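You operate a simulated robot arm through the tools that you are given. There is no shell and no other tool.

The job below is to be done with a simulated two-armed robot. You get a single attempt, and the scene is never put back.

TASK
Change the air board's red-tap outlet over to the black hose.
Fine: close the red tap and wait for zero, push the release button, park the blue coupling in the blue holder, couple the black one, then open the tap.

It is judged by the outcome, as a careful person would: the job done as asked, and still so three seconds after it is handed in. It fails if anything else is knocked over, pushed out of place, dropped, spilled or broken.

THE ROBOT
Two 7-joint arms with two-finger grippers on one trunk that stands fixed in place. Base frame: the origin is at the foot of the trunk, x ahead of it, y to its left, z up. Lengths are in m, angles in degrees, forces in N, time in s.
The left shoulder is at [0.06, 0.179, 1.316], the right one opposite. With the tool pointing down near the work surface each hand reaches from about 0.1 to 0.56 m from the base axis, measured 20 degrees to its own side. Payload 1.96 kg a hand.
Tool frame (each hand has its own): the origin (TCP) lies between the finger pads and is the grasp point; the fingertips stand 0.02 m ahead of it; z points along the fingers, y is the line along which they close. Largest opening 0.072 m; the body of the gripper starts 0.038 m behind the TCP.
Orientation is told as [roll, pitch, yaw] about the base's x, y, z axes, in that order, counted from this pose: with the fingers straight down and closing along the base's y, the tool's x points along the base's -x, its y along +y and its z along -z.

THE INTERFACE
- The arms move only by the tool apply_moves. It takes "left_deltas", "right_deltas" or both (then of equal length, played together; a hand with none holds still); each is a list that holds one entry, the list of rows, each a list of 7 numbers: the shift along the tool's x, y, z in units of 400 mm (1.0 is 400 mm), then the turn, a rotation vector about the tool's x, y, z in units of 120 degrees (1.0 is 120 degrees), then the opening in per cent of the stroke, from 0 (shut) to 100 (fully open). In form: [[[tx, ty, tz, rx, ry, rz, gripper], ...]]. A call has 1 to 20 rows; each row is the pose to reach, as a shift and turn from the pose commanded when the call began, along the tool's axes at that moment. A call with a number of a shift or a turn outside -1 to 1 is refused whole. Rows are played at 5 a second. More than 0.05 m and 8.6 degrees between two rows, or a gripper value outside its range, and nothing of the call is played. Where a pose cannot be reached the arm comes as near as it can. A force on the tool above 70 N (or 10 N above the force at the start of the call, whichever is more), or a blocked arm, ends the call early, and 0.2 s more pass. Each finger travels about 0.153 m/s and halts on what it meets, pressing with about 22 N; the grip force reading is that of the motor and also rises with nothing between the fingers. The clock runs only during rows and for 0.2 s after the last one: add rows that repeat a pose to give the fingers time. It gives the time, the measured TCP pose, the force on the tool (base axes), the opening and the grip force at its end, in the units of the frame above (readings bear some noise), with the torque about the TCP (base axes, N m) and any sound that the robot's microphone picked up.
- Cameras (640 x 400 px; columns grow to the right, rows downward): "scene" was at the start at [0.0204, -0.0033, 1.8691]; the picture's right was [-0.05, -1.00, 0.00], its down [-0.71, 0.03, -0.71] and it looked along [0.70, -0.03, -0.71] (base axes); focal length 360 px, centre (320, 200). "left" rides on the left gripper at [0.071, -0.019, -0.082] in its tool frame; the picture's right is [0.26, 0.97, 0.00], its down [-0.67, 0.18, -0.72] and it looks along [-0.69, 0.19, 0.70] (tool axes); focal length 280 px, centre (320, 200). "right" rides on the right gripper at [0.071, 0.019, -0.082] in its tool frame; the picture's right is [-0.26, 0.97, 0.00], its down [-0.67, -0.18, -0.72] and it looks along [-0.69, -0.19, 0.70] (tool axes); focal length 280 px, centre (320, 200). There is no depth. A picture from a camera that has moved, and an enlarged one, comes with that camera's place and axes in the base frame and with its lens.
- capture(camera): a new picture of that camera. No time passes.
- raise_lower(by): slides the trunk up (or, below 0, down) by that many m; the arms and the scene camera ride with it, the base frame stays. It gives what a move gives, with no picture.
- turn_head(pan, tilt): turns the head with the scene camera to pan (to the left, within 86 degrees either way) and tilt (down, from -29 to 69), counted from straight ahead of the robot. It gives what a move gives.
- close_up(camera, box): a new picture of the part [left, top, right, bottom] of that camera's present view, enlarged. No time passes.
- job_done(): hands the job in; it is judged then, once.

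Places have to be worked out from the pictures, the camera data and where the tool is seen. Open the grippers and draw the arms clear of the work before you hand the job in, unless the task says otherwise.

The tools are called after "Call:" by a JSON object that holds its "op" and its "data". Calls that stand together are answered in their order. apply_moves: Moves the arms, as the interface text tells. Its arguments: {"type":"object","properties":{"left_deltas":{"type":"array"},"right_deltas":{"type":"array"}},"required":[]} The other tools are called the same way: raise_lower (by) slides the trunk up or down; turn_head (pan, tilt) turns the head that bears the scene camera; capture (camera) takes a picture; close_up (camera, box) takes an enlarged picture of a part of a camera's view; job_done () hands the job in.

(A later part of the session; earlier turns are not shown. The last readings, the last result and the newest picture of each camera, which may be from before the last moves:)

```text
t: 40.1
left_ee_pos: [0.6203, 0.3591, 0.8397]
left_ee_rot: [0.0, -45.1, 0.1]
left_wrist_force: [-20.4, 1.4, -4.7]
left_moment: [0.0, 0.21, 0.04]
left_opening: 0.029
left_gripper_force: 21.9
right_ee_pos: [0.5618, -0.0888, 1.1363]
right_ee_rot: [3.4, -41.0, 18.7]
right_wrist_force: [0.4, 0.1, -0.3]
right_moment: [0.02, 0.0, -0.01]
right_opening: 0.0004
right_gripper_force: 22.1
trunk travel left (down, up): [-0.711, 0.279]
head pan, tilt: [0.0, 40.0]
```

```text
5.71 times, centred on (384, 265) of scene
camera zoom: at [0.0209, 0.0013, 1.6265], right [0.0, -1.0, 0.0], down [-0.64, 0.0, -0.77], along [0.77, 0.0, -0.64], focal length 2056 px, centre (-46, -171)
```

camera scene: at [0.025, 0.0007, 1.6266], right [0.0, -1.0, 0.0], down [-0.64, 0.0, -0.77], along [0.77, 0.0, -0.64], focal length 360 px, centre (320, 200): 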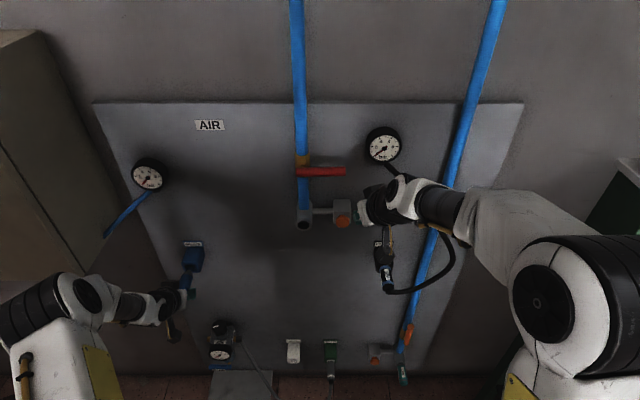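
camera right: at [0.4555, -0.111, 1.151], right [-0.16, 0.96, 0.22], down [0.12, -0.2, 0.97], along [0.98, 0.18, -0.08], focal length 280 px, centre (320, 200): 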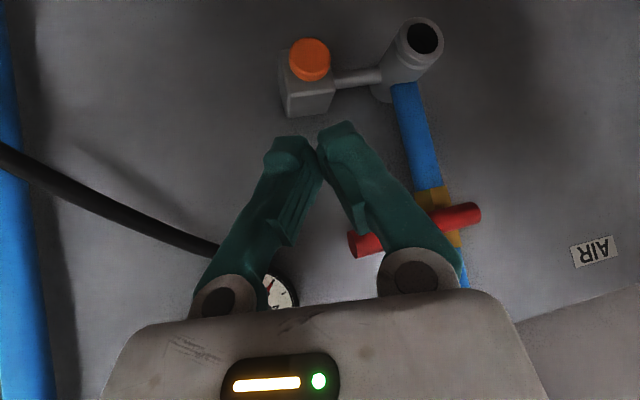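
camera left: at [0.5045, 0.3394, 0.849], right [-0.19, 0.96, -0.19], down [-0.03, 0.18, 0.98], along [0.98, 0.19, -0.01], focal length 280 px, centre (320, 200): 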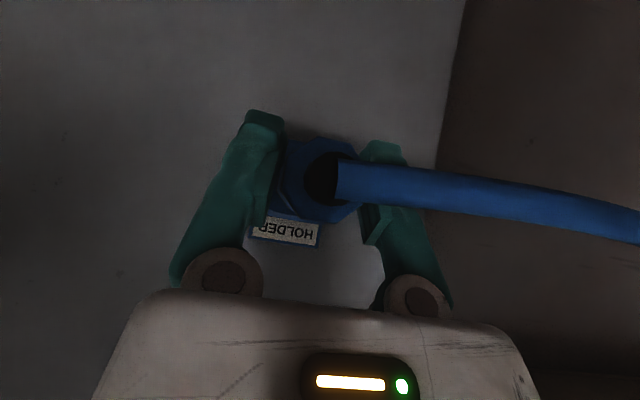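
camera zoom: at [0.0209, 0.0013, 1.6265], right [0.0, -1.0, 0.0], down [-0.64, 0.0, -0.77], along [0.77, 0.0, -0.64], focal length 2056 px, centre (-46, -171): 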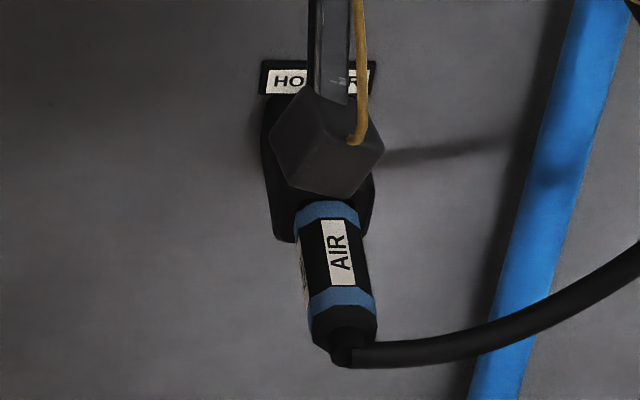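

The collar is now at the same depth in the holder as the black coupling's ring is in its own, and it has bottomed out (20 N). I'll relieve the push by 3 mm and open the gripper a little to see whether it stays.

Call:
{"op": "apply_moves", "data": {"left_deltas": [[[0.0062, 0, -0.0044, 0, 0, 0, 0], [0.0062, 0, -0.0044, 0, 0, 0, 0]]]}}

Call:
{"op": "apply_moves", "data": {"left_deltas": [[[0, 0, 0, 0, 0, 0, 42], [0, 0, 0, 0, 0, 0, 46], [0, 0, 0, 0, 0, 0, 50]]]}}

Call:
{"op": "close_up", "data": {"camera": "scene", "box": [168, 230, 216, 300]}}

Call:
{"op": "capture", "data": {"camera": "left"}}

```text
t: 40.7
left_ee_pos: [0.6199, 0.3581, 0.8403]
left_ee_rot: [-0.1, -45.2, 0.0]
left_wrist_force: [-5.8, 2.7, -0.8]
left_moment: [-0.01, 0.08, 0.08]
left_opening: 0.0287
left_gripper_force: 22.3
right_ee_pos: [0.5637, -0.0898, 1.1341]
right_ee_rot: [3.5, -40.9, 18.6]
right_wrist_force: [-0.7, -0.4, -0.6]
right_moment: [-0.06, 0.03, 0.02]
right_opening: 0.0
right_gripper_force: 22.0
trunk travel left (down, up): [-0.711, 0.279]
head pan, tilt: [0.0, 40.0]
```

```text
t: 41.5
left_ee_pos: [0.6197, 0.3579, 0.8397]
left_ee_rot: [0.1, -45.0, 0.0]
left_wrist_force: [0.1, 0.3, 0.7]
left_moment: [-0.01, 0.0, 0.02]
left_opening: 0.0361
left_gripper_force: 0.0
right_ee_pos: [0.564, -0.0904, 1.1339]
right_ee_rot: [3.4, -41.1, 18.6]
right_wrist_force: [0.3, -0.7, -0.1]
right_moment: [0.02, -0.03, 0.01]
right_opening: 0.0001
right_gripper_force: 21.9
trunk travel left (down, up): [-0.711, 0.279]
head pan, tilt: [0.0, 40.0]
```

```text
5.71 times, centred on (192, 265) of scene
camera zoom: at [0.0245, 0.0002, 1.6266], right [0.0, -1.0, 0.0], down [-0.64, 0.0, -0.77], along [0.77, 0.0, -0.64], focal length 2056 px, centre (1051, -171)
```

zoom: 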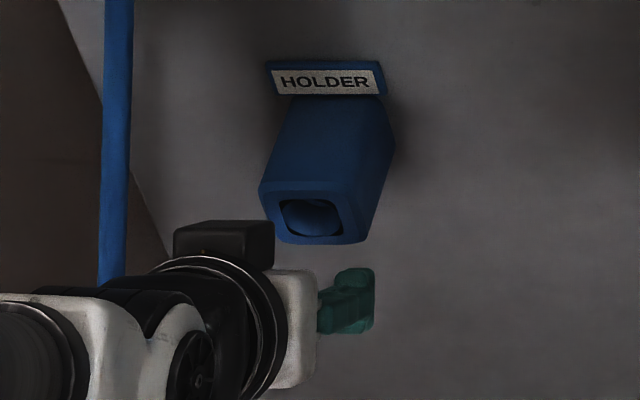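

```text
taken
camera left: at [0.5101, 0.3384, 0.8466], right [-0.19, 0.96, -0.19], down [-0.03, 0.18, 0.98], along [0.98, 0.19, -0.01], focal length 280 px, centre (320, 200)
```

left: 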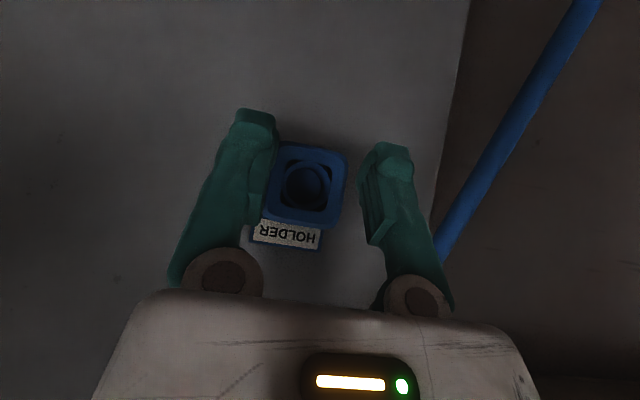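

The coupling was not actually seated – it slipped out when I loosened and is hanging on its hose. I'll look for where it hangs before moving anything.

Call:
{"op": "capture", "data": {"camera": "scene"}}

Call:
{"op": "close_up", "data": {"camera": "left", "box": [230, 120, 390, 250]}}

Call:
{"op": "close_up", "data": {"camera": "scene", "box": [80, 150, 260, 400]}}

```text
taken
camera scene: at [0.0245, 0.0002, 1.6266], right [0.0, -1.0, 0.0], down [-0.64, 0.0, -0.77], along [0.77, 0.0, -0.64], focal length 360 px, centre (320, 200)
```

scene: 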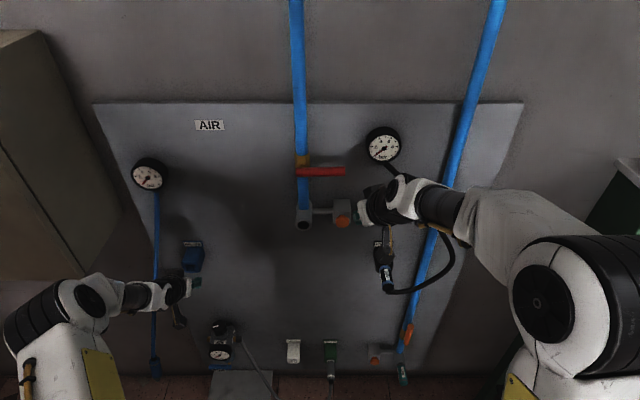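

```text
3.08 times, centred on (310, 185) of left
camera zoom: at [0.5101, 0.3384, 0.8466], right [-0.19, 0.96, -0.19], down [-0.03, 0.18, 0.98], along [0.98, 0.19, -0.01], focal length 863 px, centre (351, 246)
```

zoom: 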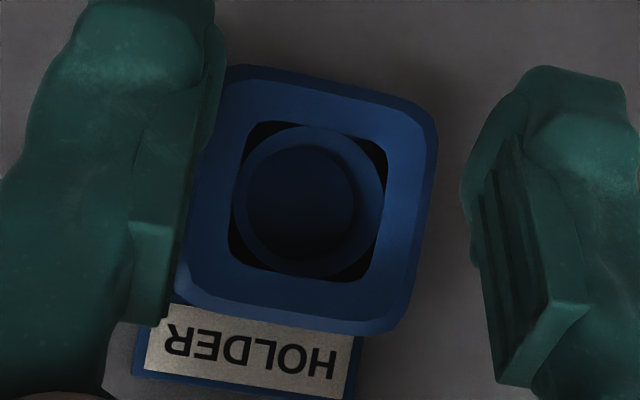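

```text
1.60 times, centred on (170, 275) of scene
camera zoom: at [0.0245, 0.0002, 1.6266], right [0.0, -1.0, 0.0], down [-0.64, 0.0, -0.77], along [0.77, 0.0, -0.64], focal length 576 px, centre (560, 80)
```

zoom: 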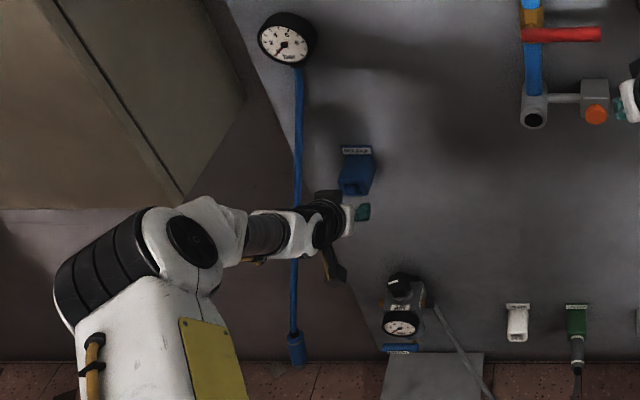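

The coupling hangs nose-down on its hose below the gauge and seems to be swinging to the left. I'll withdraw the left hand backward and rightward, clear of the hose, then let the hose settle.

Call:
{"op": "apply_moves", "data": {"left_deltas": [[[0.0707, 0, -0.0707, 0, 0, 0, 50], [0.1414, -0.05, -0.1414, 0, 0, 0, 50], [0.1768, -0.125, -0.2475, 0, 0, 0, 70], [0.1768, -0.2, -0.3535, 0, 0, 0, 100], [0.159, -0.275, -0.442, 0, 0, 0, 100], [0.159, -0.275, -0.442, 0, 0, 0, 100]]]}}

Call:
{"op": "capture", "data": {"camera": "scene"}}

Call:
{"op": "capture", "data": {"camera": "left"}}

```text
refused: row 3 steps farther than a row can; nothing moved
```

```text
taken
camera scene: at [0.0245, 0.0002, 1.6266], right [0.0, -1.0, 0.0], down [-0.64, 0.0, -0.77], along [0.77, 0.0, -0.64], focal length 360 px, centre (320, 200)
```

scene: 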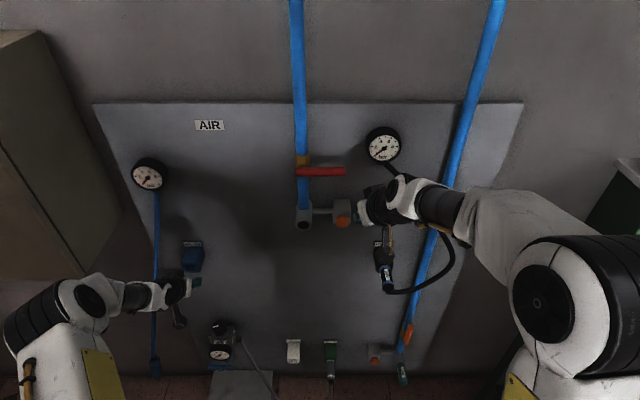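

```text
taken
camera left: at [0.5101, 0.3384, 0.8466], right [-0.19, 0.96, -0.19], down [-0.03, 0.18, 0.98], along [0.98, 0.19, -0.01], focal length 280 px, centre (320, 200)
```

left: 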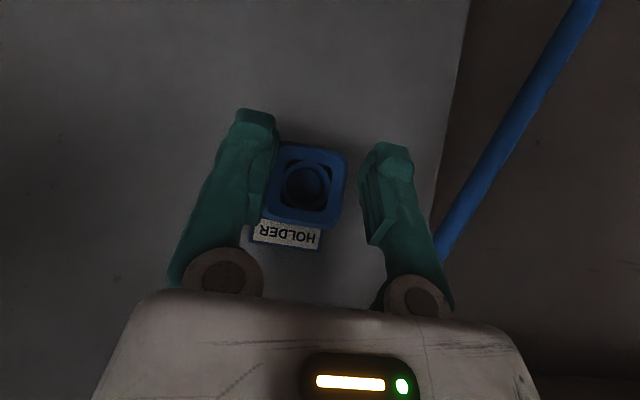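

A row step was just over 5 cm; I'll resend the same retreat with smaller steps.

Call:
{"op": "apply_moves", "data": {"left_deltas": [[[0.06, 0, -0.06, 0, 0, 0, 50], [0.12, -0.03, -0.12, 0, 0, 0, 50], [0.15, -0.08, -0.2, 0, 0, 0, 70], [0.16, -0.14, -0.28, 0, 0, 0, 100], [0.16, -0.2, -0.36, 0, 0, 0, 100], [0.159, -0.275, -0.42, 0, 0, 0, 100]]]}}

Call:
{"op": "capture", "data": {"camera": "scene"}}

Call:
{"op": "capture", "data": {"camera": "left"}}

```text
t: 42.9
left_ee_pos: [0.4548, 0.2476, 0.9146]
left_ee_rot: [0.2, -45.1, -0.2]
left_wrist_force: [-0.6, 0.1, 0.4]
left_moment: [0.05, -0.01, -0.01]
left_opening: 0.0719
left_gripper_force: 0.0
right_ee_pos: [0.5628, -0.0907, 1.1353]
right_ee_rot: [3.6, -41.1, 18.6]
right_wrist_force: [-0.3, -0.4, -0.3]
right_moment: [0.01, 0.02, 0.03]
right_opening: 0.0001
right_gripper_force: 21.9
trunk travel left (down, up): [-0.711, 0.279]
head pan, tilt: [0.0, 40.0]
```

```text
taken
camera scene: at [0.0235, -0.0015, 1.6265], right [0.0, -1.0, 0.0], down [-0.64, 0.0, -0.77], along [0.77, 0.0, -0.64], focal length 360 px, centre (320, 200)
```

scene: 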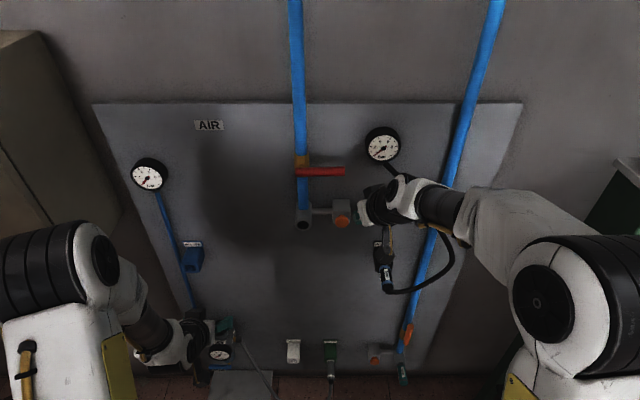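

```text
taken
camera left: at [0.3453, 0.2279, 0.9215], right [-0.18, 0.97, -0.18], down [-0.03, 0.18, 0.98], along [0.98, 0.19, -0.01], focal length 280 px, centre (320, 200)
```

left: 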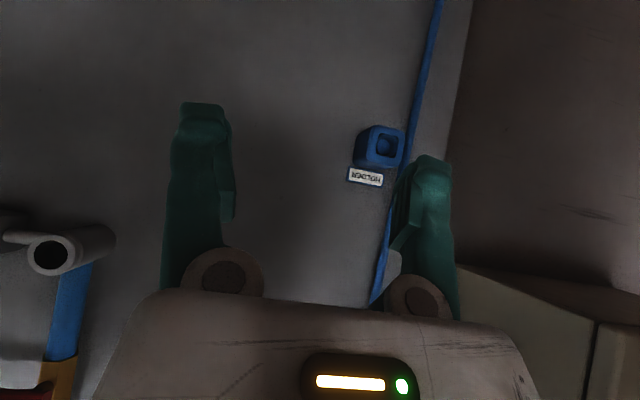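

The hose now hangs nearly vertical beside the holder. I'll move the left hand up and right out of the line of sight and give it more time to settle.

Call:
{"op": "apply_moves", "data": {"left_deltas": [[[-0.03, -0.04, -0.07, 0, 0, 0, 100], [-0.06, -0.08, -0.14, 0, 0, 0, 100], [-0.09, -0.12, -0.21, 0, 0, 0, 100], [-0.11, -0.15, -0.27, 0, 0, 0, 100], [-0.11, -0.15, -0.27, 0, 0, 0, 100], [-0.11, -0.15, -0.27, 0, 0, 0, 100], [-0.11, -0.15, -0.27, 0, 0, 0, 100], [-0.11, -0.15, -0.27, 0, 0, 0, 100], [-0.11, -0.15, -0.27, 0, 0, 0, 100], [-0.11, -0.15, -0.27, 0, 0, 0, 100], [-0.11, -0.15, -0.27, 0, 0, 0, 100], [-0.11, -0.15, -0.27, 0, 0, 0, 100], [-0.11, -0.15, -0.27, 0, 0, 0, 100], [-0.11, -0.15, -0.27, 0, 0, 0, 100]]]}}

Call:
{"op": "capture", "data": {"camera": "scene"}}

Call:
{"op": "close_up", "data": {"camera": "scene", "box": [120, 240, 300, 400]}}

```text
t: 45.9
left_ee_pos: [0.43, 0.1896, 1.0205]
left_ee_rot: [0.0, -45.0, 0.0]
left_wrist_force: [0.5, 1.1, 0.5]
left_moment: [0.0, -0.01, 0.01]
left_opening: 0.0719
left_gripper_force: 0.1
left hand out of reach, approached as far as the arm can: row 3, 4, 5, 6, 7, 8, 9, 10, 11, 12, 13, 14
right_ee_pos: [0.5634, -0.0906, 1.1347]
right_ee_rot: [3.5, -40.9, 18.6]
right_wrist_force: [-0.6, 0.8, 0.9]
right_moment: [-0.01, 0.02, -0.02]
right_opening: 0.0
right_gripper_force: 22.1
trunk travel left (down, up): [-0.711, 0.279]
head pan, tilt: [0.0, 40.0]
```

```text
taken
camera scene: at [0.0243, 0.0003, 1.6266], right [0.0, -1.0, 0.0], down [-0.64, 0.0, -0.77], along [0.77, 0.0, -0.64], focal length 360 px, centre (320, 200)
```

scene: 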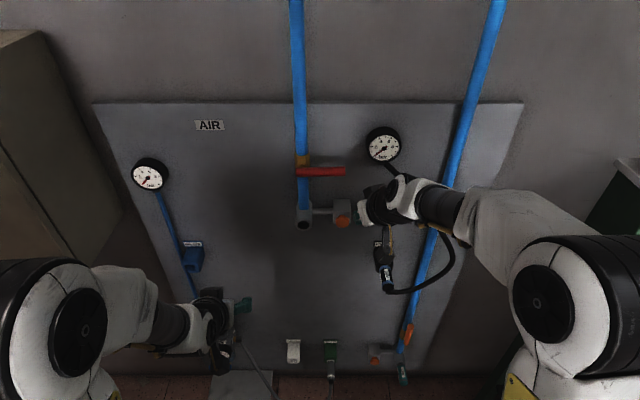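

```text
2.50 times, centred on (210, 320) of scene
camera zoom: at [0.0243, 0.0003, 1.6266], right [0.0, -1.0, 0.0], down [-0.64, 0.0, -0.77], along [0.77, 0.0, -0.64], focal length 900 px, centre (595, -100)
```

zoom: 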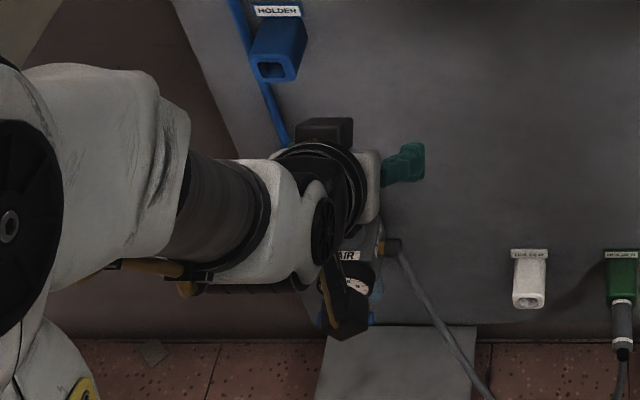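

The left hand still hides the coupling; I'll move it forward-right, out of the way, and look again.

Call:
{"op": "apply_moves", "data": {"left_deltas": [[[-0.05, -0.05, 0.026, 0, 0, 0, 100], [-0.1, -0.11, 0.053, 0, 0, 0, 100], [-0.16, -0.17, 0.08, 0, 0, 0, 100], [-0.212, -0.225, 0.106, 0, 0, 0, 100], [-0.212, -0.225, 0.106, 0, 0, 0, 100]]]}}

Call:
{"op": "capture", "data": {"camera": "scene"}}

Call:
{"op": "close_up", "data": {"camera": "scene", "box": [140, 240, 300, 400]}}

```text
t: 47.1
left_ee_pos: [0.5185, 0.0998, 1.0503]
left_ee_rot: [0.0, -45.0, 0.1]
left_wrist_force: [-0.3, 0.0, -0.1]
left_moment: [0.03, 0.01, 0.02]
left_opening: 0.0721
left_gripper_force: 0.0
right_ee_pos: [0.563, -0.0889, 1.1346]
right_ee_rot: [3.5, -40.9, 18.7]
right_wrist_force: [0.2, -0.2, -0.2]
right_moment: [-0.01, -0.03, 0.0]
right_opening: 0.0
right_gripper_force: 22.5
trunk travel left (down, up): [-0.711, 0.279]
head pan, tilt: [0.0, 40.0]
```

```text
taken
camera scene: at [0.0238, 0.0012, 1.6266], right [0.0, -1.0, 0.0], down [-0.64, 0.0, -0.77], along [0.77, 0.0, -0.64], focal length 360 px, centre (320, 200)
```

scene: 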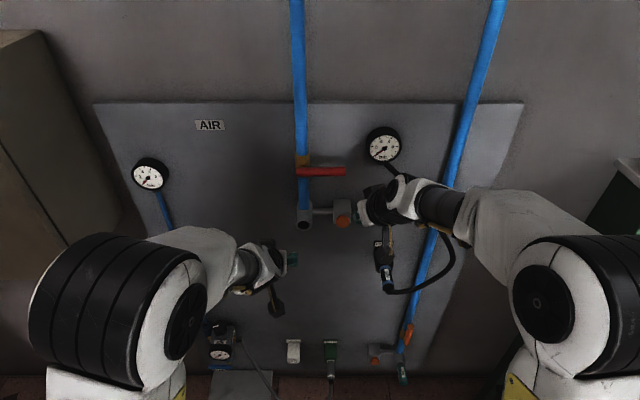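

```text
2.50 times, centred on (220, 320) of scene
camera zoom: at [0.0238, 0.0012, 1.6266], right [0.0, -1.0, 0.0], down [-0.64, 0.0, -0.77], along [0.77, 0.0, -0.64], focal length 900 px, centre (570, -100)
```

zoom: 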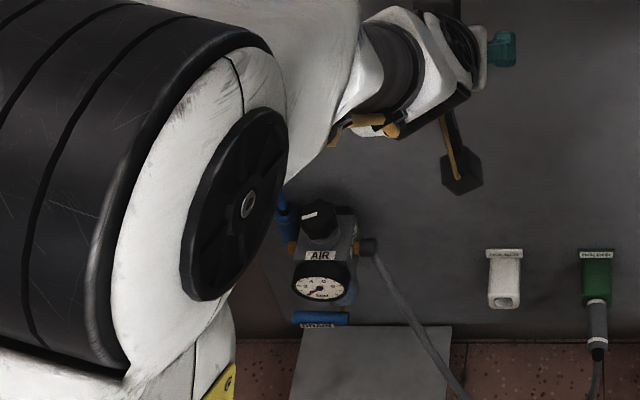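

The coupling now hangs beside the regulator at about (0.70, 0.39, 0.49). I'll have to lower the trunk to fetch it, so I'll pull the right hand back first and check elbow clearance to the bench and cabinet.

Call:
{"op": "apply_moves", "data": {"right_deltas": [[[0.05, 0.011, -0.041, 0, 0, 0, 0], [0.1, 0.022, -0.082, 0, 0, 0, 0], [0.15, 0.033, -0.123, 0, 0, 0, 0], [0.191, 0.043, -0.1635, 0, 0, 0, 0]]]}}

Call:
{"op": "turn_head", "data": {"pan": -50, "tilt": 45}}

Call:
{"op": "capture", "data": {"camera": "scene"}}

Call:
{"op": "turn_head", "data": {"pan": 45, "tilt": 50}}

Call:
{"op": "capture", "data": {"camera": "scene"}}

```text
t: 48.1
left_ee_pos: [0.5193, 0.1013, 1.0518]
left_ee_rot: [0.0, -45.0, 0.0]
left_wrist_force: [-0.9, -0.1, 0.9]
left_moment: [0.02, -0.01, -0.01]
left_opening: 0.072
left_gripper_force: 0.1
right_ee_pos: [0.4643, -0.1115, 1.1337]
right_ee_rot: [3.5, -41.2, 18.6]
right_wrist_force: [-0.1, -0.2, -0.4]
right_moment: [0.0, -0.01, 0.0]
right_opening: 0.0002
right_gripper_force: 22.1
trunk travel left (down, up): [-0.711, 0.279]
head pan, tilt: [0.0, 40.0]
```

```text
t: 49.3
left_ee_pos: [0.5187, 0.101, 1.0509]
left_ee_rot: [0.0, -45.1, 0.0]
left_wrist_force: [0.4, 0.3, -0.1]
left_moment: [0.02, 0.02, 0.01]
left_opening: 0.0721
left_gripper_force: 0.1
right_ee_pos: [0.4663, -0.1125, 1.1326]
right_ee_rot: [3.4, -41.1, 18.7]
right_wrist_force: [0.1, 0.8, 0.4]
right_moment: [0.03, 0.0, 0.0]
right_opening: 0.0
right_gripper_force: 22.2
trunk travel left (down, up): [-0.711, 0.279]
head pan, tilt: [-50.0, 45.0]
```

```text
taken
camera scene: at [-0.0083, -0.062, 1.6193], right [-0.77, -0.64, 0.0], down [-0.46, 0.54, -0.71], along [0.45, -0.54, -0.71], focal length 360 px, centre (320, 200)
```

scene: 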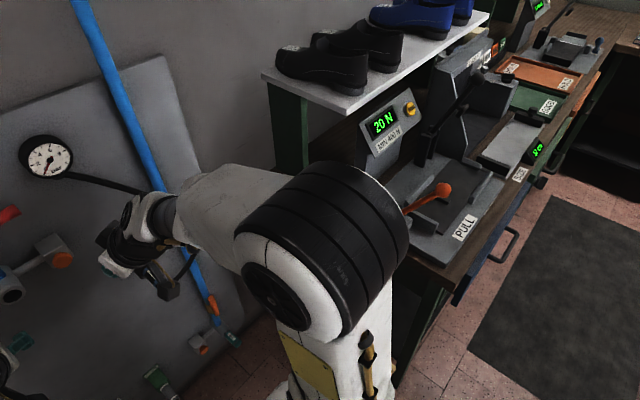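

```text
t: 51.0
left_ee_pos: [0.5178, 0.1005, 1.0505]
left_ee_rot: [0.0, -44.9, 0.1]
left_wrist_force: [-0.2, -0.6, 0.3]
left_moment: [0.03, 0.01, 0.02]
left_opening: 0.072
left_gripper_force: 0.1
right_ee_pos: [0.4659, -0.1118, 1.132]
right_ee_rot: [3.4, -41.0, 18.7]
right_wrist_force: [-0.5, -0.5, -0.5]
right_moment: [0.02, -0.02, -0.02]
right_opening: 0.0
right_gripper_force: 22.3
trunk travel left (down, up): [-0.711, 0.279]
head pan, tilt: [45.0, 50.0]
```

```text
taken
camera scene: at [-0.0062, 0.0547, 1.6124], right [0.71, -0.71, 0.0], down [-0.54, -0.54, -0.64], along [0.45, 0.45, -0.77], focal length 360 px, centre (320, 200)
```

scene: 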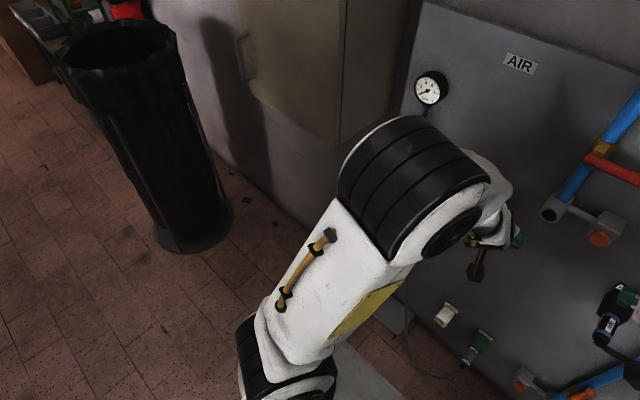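

Elbows have at least ~0.15 m clearance to bench and cabinet. I'll lower the trunk 0.35 m to bring the left arm to the hanging coupling's height, then look at it.

Call:
{"op": "raise_lower", "data": {"by": -0.35}}

Call:
{"op": "turn_head", "data": {"pan": 20, "tilt": 42}}

Call:
{"op": "capture", "data": {"camera": "scene"}}

Call:
{"op": "capture", "data": {"camera": "left"}}

```text
t: 54.4
left_ee_pos: [0.5185, 0.1, 0.7004]
left_ee_rot: [0.0, -45.1, 0.1]
left_wrist_force: [-0.6, 0.0, -0.3]
left_moment: [0.0, -0.01, 0.0]
left_opening: 0.072
left_gripper_force: 0.1
right_ee_pos: [0.4649, -0.1121, 0.7837]
right_ee_rot: [3.5, -41.0, 18.6]
right_wrist_force: [0.0, -0.4, 0.9]
right_moment: [0.0, -0.03, 0.0]
right_opening: 0.0001
right_gripper_force: 21.9
trunk travel left (down, up): [-0.361, 0.629]
head pan, tilt: [45.0, 50.0]
```

```text
t: 55.3
left_ee_pos: [0.5187, 0.1006, 0.7011]
left_ee_rot: [0.0, -45.0, 0.0]
left_wrist_force: [0.0, -0.8, -0.1]
left_moment: [0.0, -0.01, 0.0]
left_opening: 0.0721
left_gripper_force: 0.0
right_ee_pos: [0.4649, -0.1113, 0.7819]
right_ee_rot: [3.5, -41.0, 18.6]
right_wrist_force: [0.4, 0.4, 0.9]
right_moment: [-0.01, 0.01, 0.01]
right_opening: 0.0002
right_gripper_force: 22.2
trunk travel left (down, up): [-0.361, 0.629]
head pan, tilt: [20.0, 42.0]
```

```text
taken
camera scene: at [0.0178, 0.029, 1.2736], right [0.34, -0.94, 0.0], down [-0.63, -0.23, -0.74], along [0.7, 0.25, -0.67], focal length 360 px, centre (320, 200)
```

scene: 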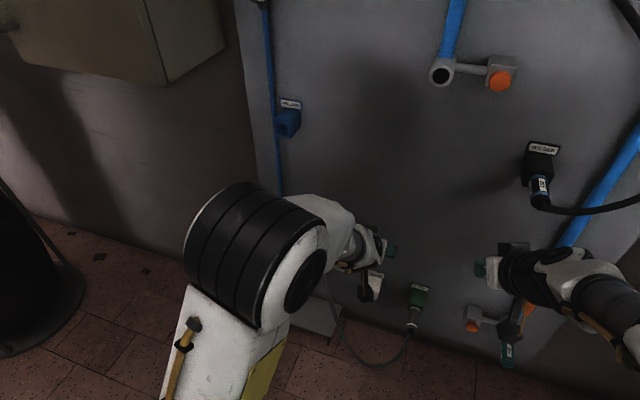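

```text
taken
camera left: at [0.4102, 0.0808, 0.7071], right [-0.19, 0.97, -0.19], down [-0.03, 0.18, 0.98], along [0.98, 0.19, -0.01], focal length 280 px, centre (320, 200)
```

left: 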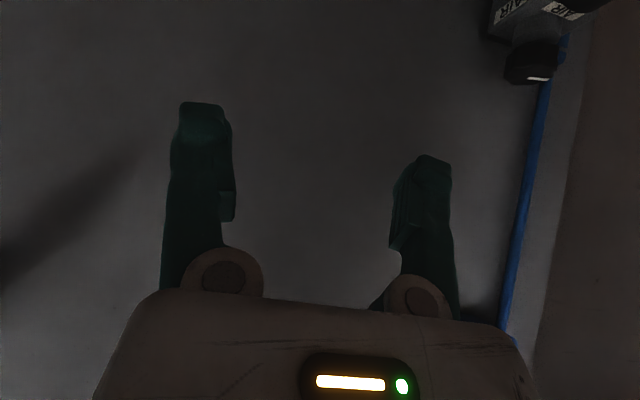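

The hand camera just shows the regulator and the hose behind it. I'll move the left hand left and down, staying well back from the board, to see the hanging coupling.

Call:
{"op": "apply_moves", "data": {"left_deltas": [[[0.042, 0.09, 0.028, 0, 0, 0, 100], [0.085, 0.18, 0.056, 0, 0, 0, 100], [0.127, 0.27, 0.085, 0, 0, 0, 100], [0.17, 0.36, 0.113, 0, 0, 0, 100], [0.212, 0.45, 0.141, 0, 0, 0, 100]]]}}

Call:
{"op": "capture", "data": {"camera": "left"}}

Call:
{"op": "capture", "data": {"camera": "scene"}}

```text
t: 56.5
left_ee_pos: [0.5002, 0.2817, 0.6004]
left_ee_rot: [-0.1, -45.0, 0.1]
left_wrist_force: [0.8, 0.7, 0.3]
left_moment: [0.03, 0.02, -0.02]
left_opening: 0.0719
left_gripper_force: 0.0
right_ee_pos: [0.465, -0.1107, 0.7822]
right_ee_rot: [3.4, -41.0, 18.6]
right_wrist_force: [0.1, 0.1, -0.5]
right_moment: [-0.02, -0.01, 0.01]
right_opening: 0.0001
right_gripper_force: 22.2
trunk travel left (down, up): [-0.361, 0.629]
head pan, tilt: [20.0, 42.0]
```

```text
taken
camera left: at [0.3911, 0.262, 0.6075], right [-0.19, 0.96, -0.19], down [-0.03, 0.18, 0.98], along [0.98, 0.19, -0.01], focal length 280 px, centre (320, 200)
```

left: 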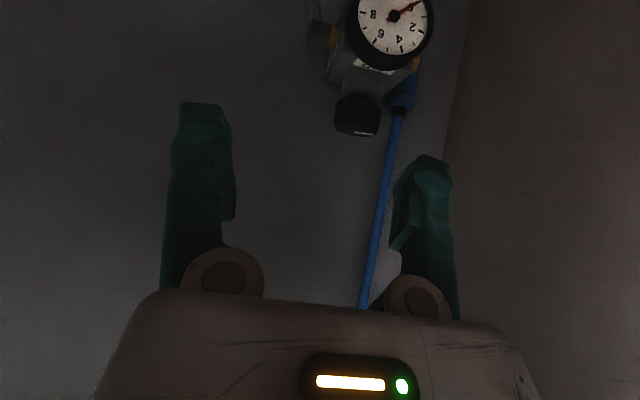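

```text
taken
camera scene: at [0.0179, 0.0295, 1.2736], right [0.34, -0.94, 0.0], down [-0.63, -0.23, -0.74], along [0.7, 0.25, -0.67], focal length 360 px, centre (320, 200)
```

scene: 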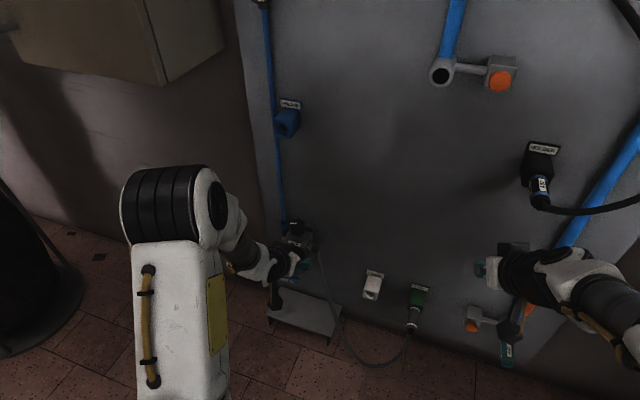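

Call:
{"op": "close_up", "data": {"camera": "left", "box": [300, 0, 460, 140]}}

Call:
{"op": "close_up", "data": {"camera": "scene", "box": [230, 180, 350, 300]}}

```text
2.86 times, centred on (380, 70) of left
camera zoom: at [0.3911, 0.262, 0.6075], right [-0.19, 0.96, -0.19], down [-0.03, 0.18, 0.98], along [0.98, 0.19, -0.01], focal length 801 px, centre (149, 571)
```

zoom: 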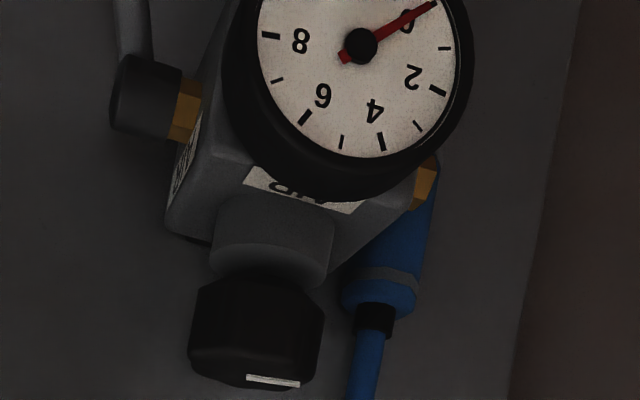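

```text
3.33 times, centred on (290, 240) of scene
camera zoom: at [0.0179, 0.0295, 1.2736], right [0.34, -0.94, 0.0], down [-0.63, -0.23, -0.74], along [0.7, 0.25, -0.67], focal length 1199 px, centre (420, 67)
```

zoom: 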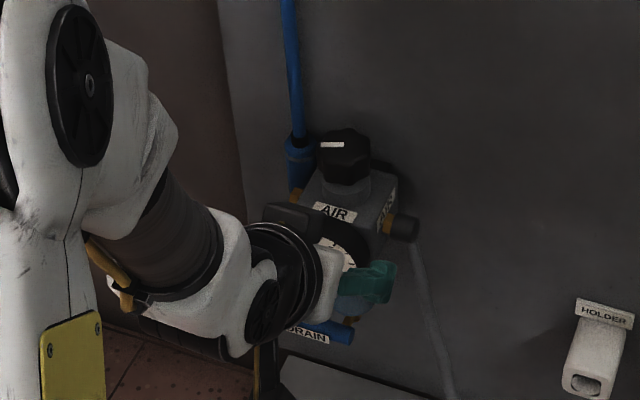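

The coupling's top end is at about (0.71, 0.40, 0.467), tucked between the regulator's fitting and the board, so I can't grip it directly; the hose above it is free. I'll approach the hose at z≈0.57 with a flatter hand (pitch -60°), pre-position first.

Call:
{"op": "apply_moves", "data": {"left_deltas": [[[-0.044, 0.07, 0.044, 0, -0.03, 0, 60], [-0.088, 0.14, 0.088, 0, -0.06, 0, 60], [-0.132, 0.21, 0.132, 0, -0.095, 0, 60], [-0.1768, 0.285, 0.1768, 0, -0.125, 0, 60]]]}}

Call:
{"op": "capture", "data": {"camera": "left"}}

Call:
{"op": "close_up", "data": {"camera": "scene", "box": [220, 160, 340, 280]}}

```text
t: 57.5
left_ee_pos: [0.6003, 0.3958, 0.6017]
left_ee_rot: [-0.1, -59.9, 0.0]
left_wrist_force: [-0.7, 0.4, 0.5]
left_moment: [0.01, 0.03, -0.01]
left_opening: 0.0432
left_gripper_force: 0.0
right_ee_pos: [0.4646, -0.1109, 0.7832]
right_ee_rot: [3.6, -41.0, 18.6]
right_wrist_force: [-0.4, 0.3, 0.5]
right_moment: [-0.02, -0.03, 0.01]
right_opening: 0.0
right_gripper_force: 21.9
trunk travel left (down, up): [-0.361, 0.629]
head pan, tilt: [20.0, 42.0]
```

```text
taken
camera left: at [0.4926, 0.3763, 0.5794], right [-0.13, 0.96, -0.23], down [-0.28, 0.18, 0.94], along [0.95, 0.19, 0.25], focal length 280 px, centre (320, 200)
```

left: 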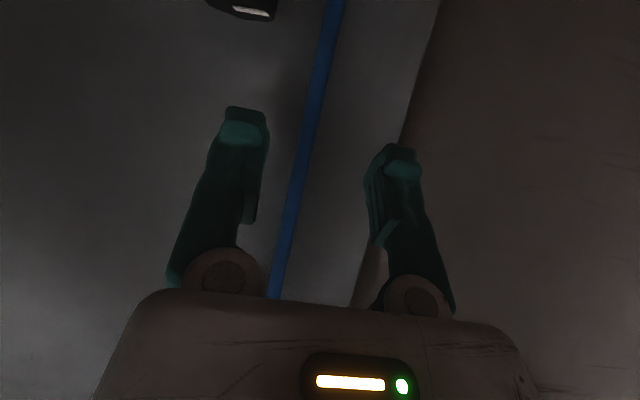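

```text
3.33 times, centred on (280, 220) of scene
camera zoom: at [0.0181, 0.0294, 1.2736], right [0.34, -0.94, 0.0], down [-0.63, -0.23, -0.74], along [0.7, 0.25, -0.67], focal length 1199 px, centre (453, 133)
```

zoom: 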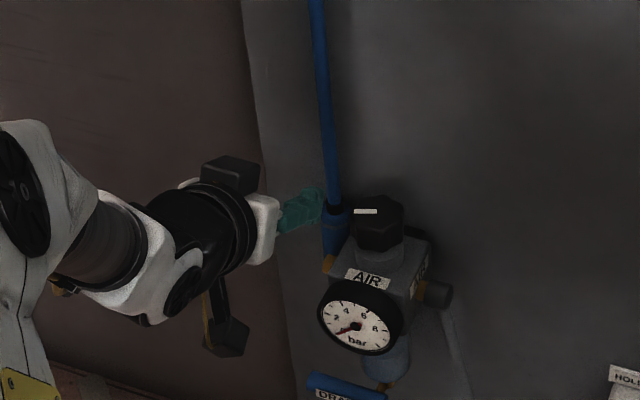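

The hose is centred between the open fingers (y≈0.397). I'll advance so that it lies inside the grip, at x≈0.695, z≈0.575, then close.

Call:
{"op": "apply_moves", "data": {"left_deltas": [[[-0.015, 0.0025, 0.06, 0, 0, 0, 60], [-0.03, 0.0025, 0.12, 0, 0, 0, 60], [-0.045, 0.0025, 0.18, 0, 0, 0, 60], [-0.0603, 0.0025, 0.2395, 0, 0, 0, 60]]]}}

Call:
{"op": "capture", "data": {"camera": "left"}}

Call:
{"op": "close_up", "data": {"camera": "scene", "box": [220, 160, 340, 280]}}

```text
t: 58.5
left_ee_pos: [0.6942, 0.3959, 0.5724]
left_ee_rot: [0.0, -60.0, -0.1]
left_wrist_force: [0.6, 0.6, 0.4]
left_moment: [-0.03, 0.02, -0.01]
left_opening: 0.0431
left_gripper_force: 0.2
right_ee_pos: [0.4647, -0.1118, 0.7833]
right_ee_rot: [3.5, -41.0, 18.7]
right_wrist_force: [0.3, -0.6, 0.3]
right_moment: [-0.01, 0.0, 0.04]
right_opening: 0.0
right_gripper_force: 22.0
trunk travel left (down, up): [-0.361, 0.629]
head pan, tilt: [20.0, 42.0]
```

```text
taken
camera left: at [0.5875, 0.3762, 0.5518], right [-0.13, 0.96, -0.23], down [-0.28, 0.18, 0.94], along [0.95, 0.19, 0.25], focal length 280 px, centre (320, 200)
```

left: 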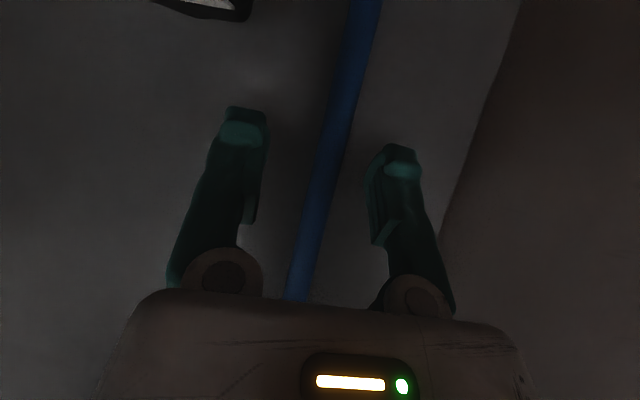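

```text
3.33 times, centred on (280, 220) of scene
camera zoom: at [0.0181, 0.029, 1.2736], right [0.34, -0.94, 0.0], down [-0.63, -0.23, -0.74], along [0.7, 0.25, -0.67], focal length 1199 px, centre (453, 133)
```

zoom: 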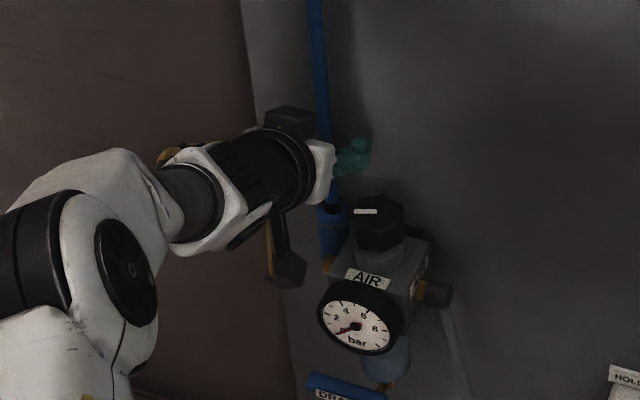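

The hose passes right through the grasp point. Closing on it.

Call:
{"op": "apply_moves", "data": {"left_deltas": [[[0, 0, 0, 0, 0, 0, 35], [0, 0, 0, 0, 0, 0, 10], [0, 0, 0, 0, 0, 0, 0], [0, 0, 0, 0, 0, 0, 0]]]}}

Call:
{"op": "capture", "data": {"camera": "left"}}

```text
t: 59.5
left_ee_pos: [0.6943, 0.3962, 0.5734]
left_ee_rot: [-0.1, -60.0, 0.0]
left_wrist_force: [-0.2, 0.1, -0.2]
left_moment: [0.01, 0.02, -0.02]
left_opening: 0.0001
left_gripper_force: 22.2
right_ee_pos: [0.4652, -0.1128, 0.7831]
right_ee_rot: [3.5, -41.0, 18.5]
right_wrist_force: [-0.6, 0.1, -0.5]
right_moment: [-0.01, -0.02, -0.02]
right_opening: 0.0
right_gripper_force: 21.4
trunk travel left (down, up): [-0.361, 0.629]
head pan, tilt: [20.0, 42.0]
```

```text
taken
camera left: at [0.5872, 0.3761, 0.5521], right [-0.13, 0.96, -0.23], down [-0.28, 0.18, 0.94], along [0.95, 0.19, 0.25], focal length 280 px, centre (320, 200)
```

left: 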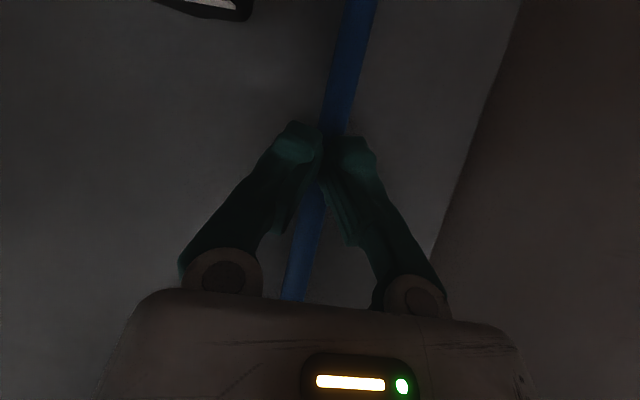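

The fingers closed fully on nothing, so either the hose lies deeper or it can't be gripped. I'll open, go 12 mm deeper and try once more.

Call:
{"op": "apply_moves", "data": {"left_deltas": [[[0, 0, 0, 0, 0, 0, 30], [0, 0, 0, 0, 0, 0, 50], [-0.007, 0.008, 0.013, 0, 0, 0, 50], [-0.015, 0.008, 0.026, 0, 0, 0, 50], [-0.015, 0.008, 0.026, 0, 0, 0, 25], [-0.015, 0.008, 0.026, 0, 0, 0, 0], [-0.015, 0.008, 0.026, 0, 0, 0, 0]]]}}

Call:
{"op": "capture", "data": {"camera": "left"}}

```text
t: 61.1
left_ee_pos: [0.7056, 0.3994, 0.5736]
left_ee_rot: [0.0, -60.0, -0.1]
left_wrist_force: [0.3, -0.7, -0.3]
left_moment: [0.0, -0.03, -0.03]
left_opening: 0.0
left_gripper_force: 21.4
right_ee_pos: [0.4657, -0.1113, 0.785]
right_ee_rot: [3.4, -41.0, 18.5]
right_wrist_force: [0.0, 0.0, 0.1]
right_moment: [-0.01, -0.02, 0.01]
right_opening: 0.0
right_gripper_force: 21.5
trunk travel left (down, up): [-0.361, 0.629]
head pan, tilt: [20.0, 42.0]
```

```text
taken
camera left: at [0.5989, 0.3795, 0.5519], right [-0.13, 0.96, -0.23], down [-0.28, 0.18, 0.94], along [0.95, 0.19, 0.25], focal length 280 px, centre (320, 200)
```

left: 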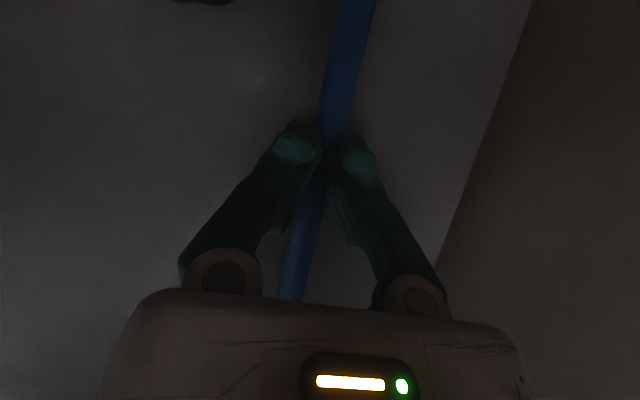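

The hose clearly can't be gripped, so the coupling itself must be taken. I'll withdraw and view the coupling and regulator from the left front to judge the gaps.

Call:
{"op": "apply_moves", "data": {"left_deltas": [[[0.01, 0.02, -0.08, 0, 0, 0, 0], [0.03, 0.05, -0.17, 0, 0.03, 0, 0], [0.05, 0.09, -0.26, 0, 0.06, 0, 0], [0.08, 0.12, -0.33, 0, 0.09, 0, 0], [0.13, 0.15, -0.38, 0, 0.125, 0, 0], [0.2, 0.15, -0.38, 0, 0.125, 0, 0]]]}}

Call:
{"op": "capture", "data": {"camera": "left"}}

Call:
{"op": "close_up", "data": {"camera": "scene", "box": [250, 190, 330, 270]}}

```text
t: 62.5
left_ee_pos: [0.5319, 0.4585, 0.5784]
left_ee_rot: [0.1, -45.0, -0.1]
left_wrist_force: [0.3, 1.1, -0.8]
left_moment: [0.02, -0.01, 0.0]
left_opening: 0.0002
left_gripper_force: 21.9
right_ee_pos: [0.4653, -0.112, 0.7828]
right_ee_rot: [3.5, -41.0, 18.6]
right_wrist_force: [-0.1, 0.4, 0.2]
right_moment: [-0.03, 0.0, 0.01]
right_opening: 0.0
right_gripper_force: 22.5
trunk travel left (down, up): [-0.361, 0.629]
head pan, tilt: [20.0, 42.0]
```

```text
taken
camera left: at [0.4232, 0.438, 0.5849], right [-0.19, 0.97, -0.19], down [-0.03, 0.18, 0.98], along [0.98, 0.19, -0.01], focal length 280 px, centre (320, 200)
```

left: 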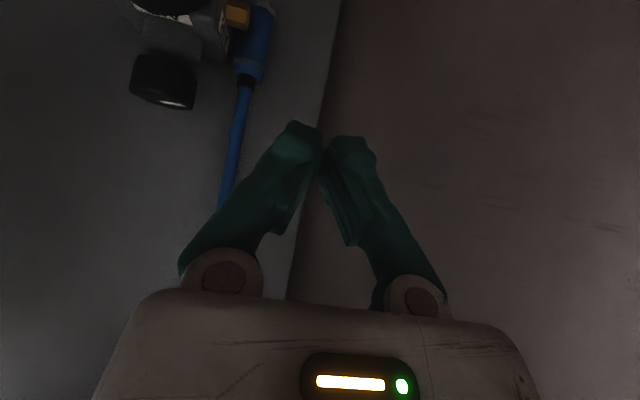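

```text
5.00 times, centred on (290, 230) of scene
camera zoom: at [0.0179, 0.0292, 1.2736], right [0.34, -0.94, 0.0], down [-0.63, -0.23, -0.74], along [0.7, 0.25, -0.67], focal length 1799 px, centre (470, 50)
```

zoom: 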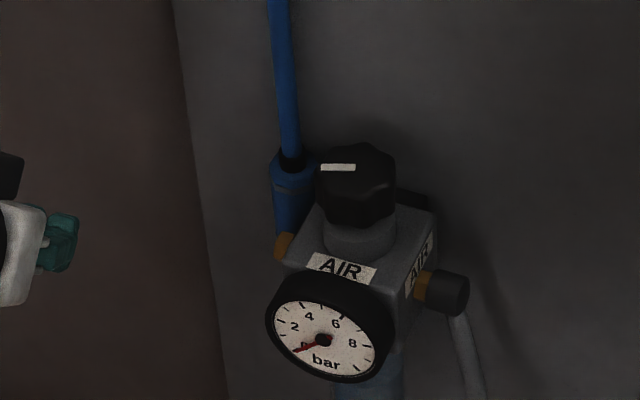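

I can now see the coupling hanging just left of the regulator block, its top ring slightly above the block. Let me zoom for exact numbers.

Call:
{"op": "close_up", "data": {"camera": "left", "box": [120, 0, 300, 110]}}

Call:
{"op": "turn_head", "data": {"pan": 30, "tilt": 40}}

Call:
{"op": "capture", "data": {"camera": "scene"}}

```text
3.56 times, centred on (210, 55) of left
camera zoom: at [0.4232, 0.438, 0.5849], right [-0.19, 0.97, -0.19], down [-0.03, 0.18, 0.98], along [0.98, 0.19, -0.01], focal length 997 px, centre (711, 716)
```

zoom: 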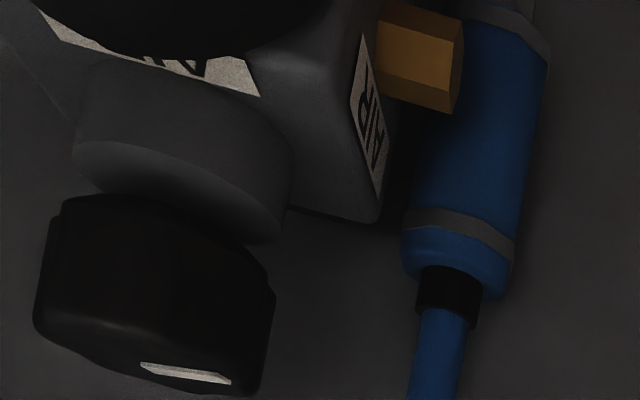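

```text
t: 63.2
left_ee_pos: [0.5316, 0.4574, 0.5788]
left_ee_rot: [-0.1, -45.0, 0.0]
left_wrist_force: [0.3, -0.2, 0.9]
left_moment: [0.01, 0.0, 0.01]
left_opening: 0.0
left_gripper_force: 21.9
right_ee_pos: [0.4659, -0.1117, 0.7831]
right_ee_rot: [3.5, -41.0, 18.6]
right_wrist_force: [-0.6, -0.3, -0.2]
right_moment: [0.02, 0.0, -0.01]
right_opening: 0.0
right_gripper_force: 21.8
trunk travel left (down, up): [-0.361, 0.629]
head pan, tilt: [30.0, 40.0]
```

```text
taken
camera scene: at [0.0129, 0.0429, 1.2766], right [0.5, -0.87, 0.0], down [-0.56, -0.32, -0.77], along [0.66, 0.38, -0.64], focal length 360 px, centre (320, 200)
```

scene: 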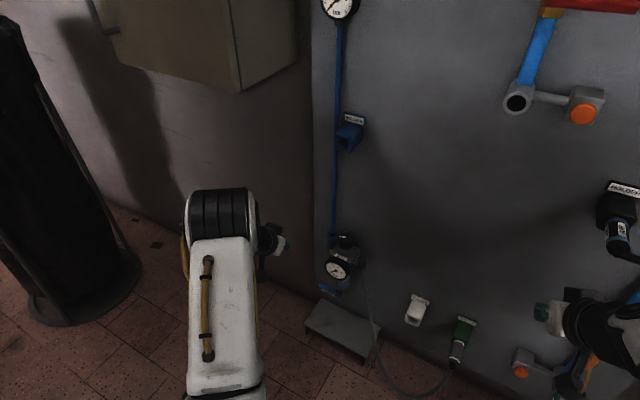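

The coupling's end is at about (0.714, 0.400, 0.475), about 1 cm proud of the regulator block, with ~2–3 cm between it and the knob. Plan: slip the right-hand finger of the left gripper beside its top, sweep it left clear of the block, then lower and grip. First a pre-position at pitch -60°.

Call:
{"op": "apply_moves", "data": {"left_deltas": [[[-0.013, -0.023, 0.047, 0, -0.03, 0, 70], [-0.026, -0.047, 0.095, 0, -0.06, 0, 70], [-0.038, -0.07, 0.142, 0, -0.095, 0, 70], [-0.051, -0.0935, 0.189, 0, -0.125, 0, 70]]]}}

Call:
{"op": "capture", "data": {"camera": "left"}}

Call:
{"op": "close_up", "data": {"camera": "scene", "box": [270, 190, 390, 300]}}

```text
t: 64.2
left_ee_pos: [0.6013, 0.4214, 0.5405]
left_ee_rot: [0.1, -60.0, 0.0]
left_wrist_force: [0.8, 0.4, -0.4]
left_moment: [-0.02, -0.01, -0.03]
left_opening: 0.0504
left_gripper_force: 0.0
right_ee_pos: [0.4654, -0.1105, 0.7829]
right_ee_rot: [3.4, -41.0, 18.6]
right_wrist_force: [-0.5, 0.1, 0.6]
right_moment: [0.02, 0.02, 0.0]
right_opening: 0.0
right_gripper_force: 22.0
trunk travel left (down, up): [-0.361, 0.629]
head pan, tilt: [30.0, 40.0]
```

```text
taken
camera left: at [0.495, 0.4016, 0.5186], right [-0.13, 0.96, -0.23], down [-0.28, 0.18, 0.94], along [0.95, 0.19, 0.25], focal length 280 px, centre (320, 200)
```

left: 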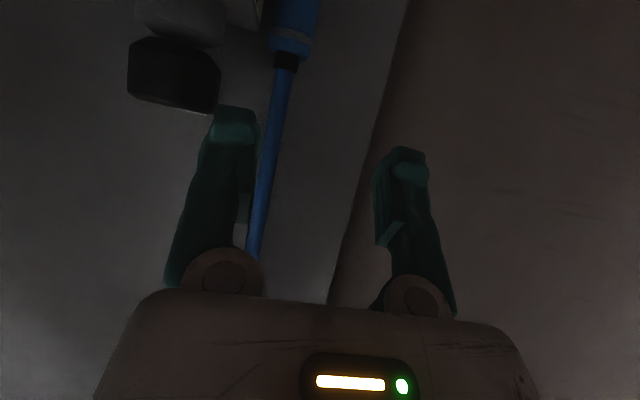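

```text
3.64 times, centred on (330, 245) of scene
camera zoom: at [0.0131, 0.043, 1.2766], right [0.5, -0.87, 0.0], down [-0.56, -0.32, -0.77], along [0.66, 0.38, -0.64], focal length 1308 px, centre (284, 36)
```

zoom: 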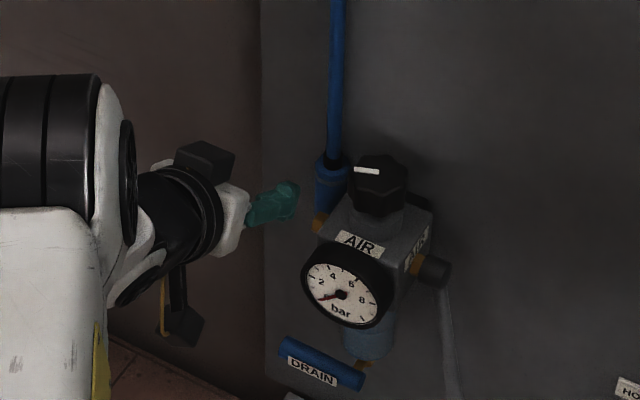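

Updated fix: coupling end at (0.7146, 0.4005, 0.4725). I'll slide in along the fingers' direction so the right finger passes between the knob and the coupling's top.

Call:
{"op": "apply_moves", "data": {"left_deltas": [[[-0.001, -0.026, 0.06, 0, 0, 0, 70], [-0.003, -0.026, 0.12, 0, 0, 0, 70], [-0.004, -0.026, 0.18, 0, 0, 0, 70], [-0.006, -0.026, 0.24, 0, 0, 0, 70], [-0.007, -0.026, 0.285, 0, 0, 0, 70]]]}}

Call:
{"op": "capture", "data": {"camera": "left"}}

Call:
{"op": "close_up", "data": {"camera": "scene", "box": [290, 200, 390, 290]}}

```text
t: 65.4
left_ee_pos: [0.7018, 0.4121, 0.488]
left_ee_rot: [-0.1, -60.0, -0.1]
left_wrist_force: [0.2, 0.0, -0.7]
left_moment: [-0.02, 0.05, -0.01]
left_opening: 0.0506
left_gripper_force: 0.0
right_ee_pos: [0.4651, -0.1113, 0.7832]
right_ee_rot: [3.5, -41.0, 18.6]
right_wrist_force: [0.4, -0.2, 0.0]
right_moment: [0.0, 0.0, 0.02]
right_opening: 0.0
right_gripper_force: 22.1
trunk travel left (down, up): [-0.361, 0.629]
head pan, tilt: [30.0, 40.0]
```

```text
taken
camera left: at [0.5948, 0.3912, 0.4664], right [-0.13, 0.97, -0.23], down [-0.28, 0.18, 0.94], along [0.95, 0.19, 0.25], focal length 280 px, centre (320, 200)
```

left: 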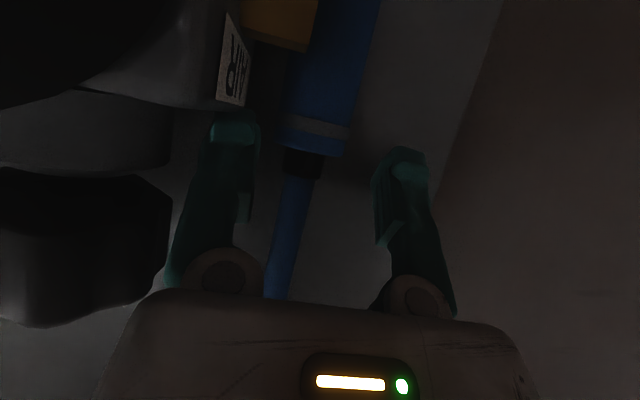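

```text
4.44 times, centred on (340, 245) of scene
camera zoom: at [0.0126, 0.0429, 1.2766], right [0.5, -0.87, 0.0], down [-0.56, -0.32, -0.77], along [0.66, 0.38, -0.64], focal length 1599 px, centre (231, 0)
```

zoom: 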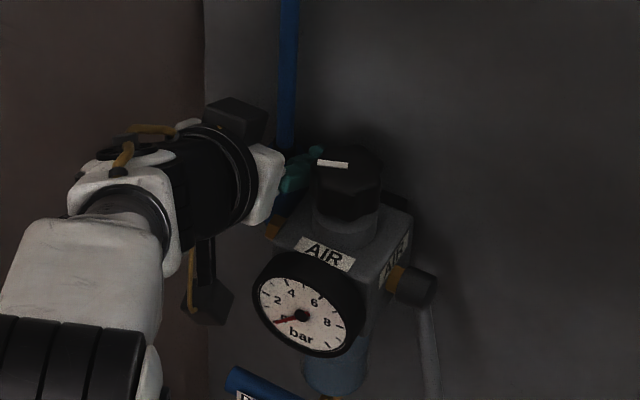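

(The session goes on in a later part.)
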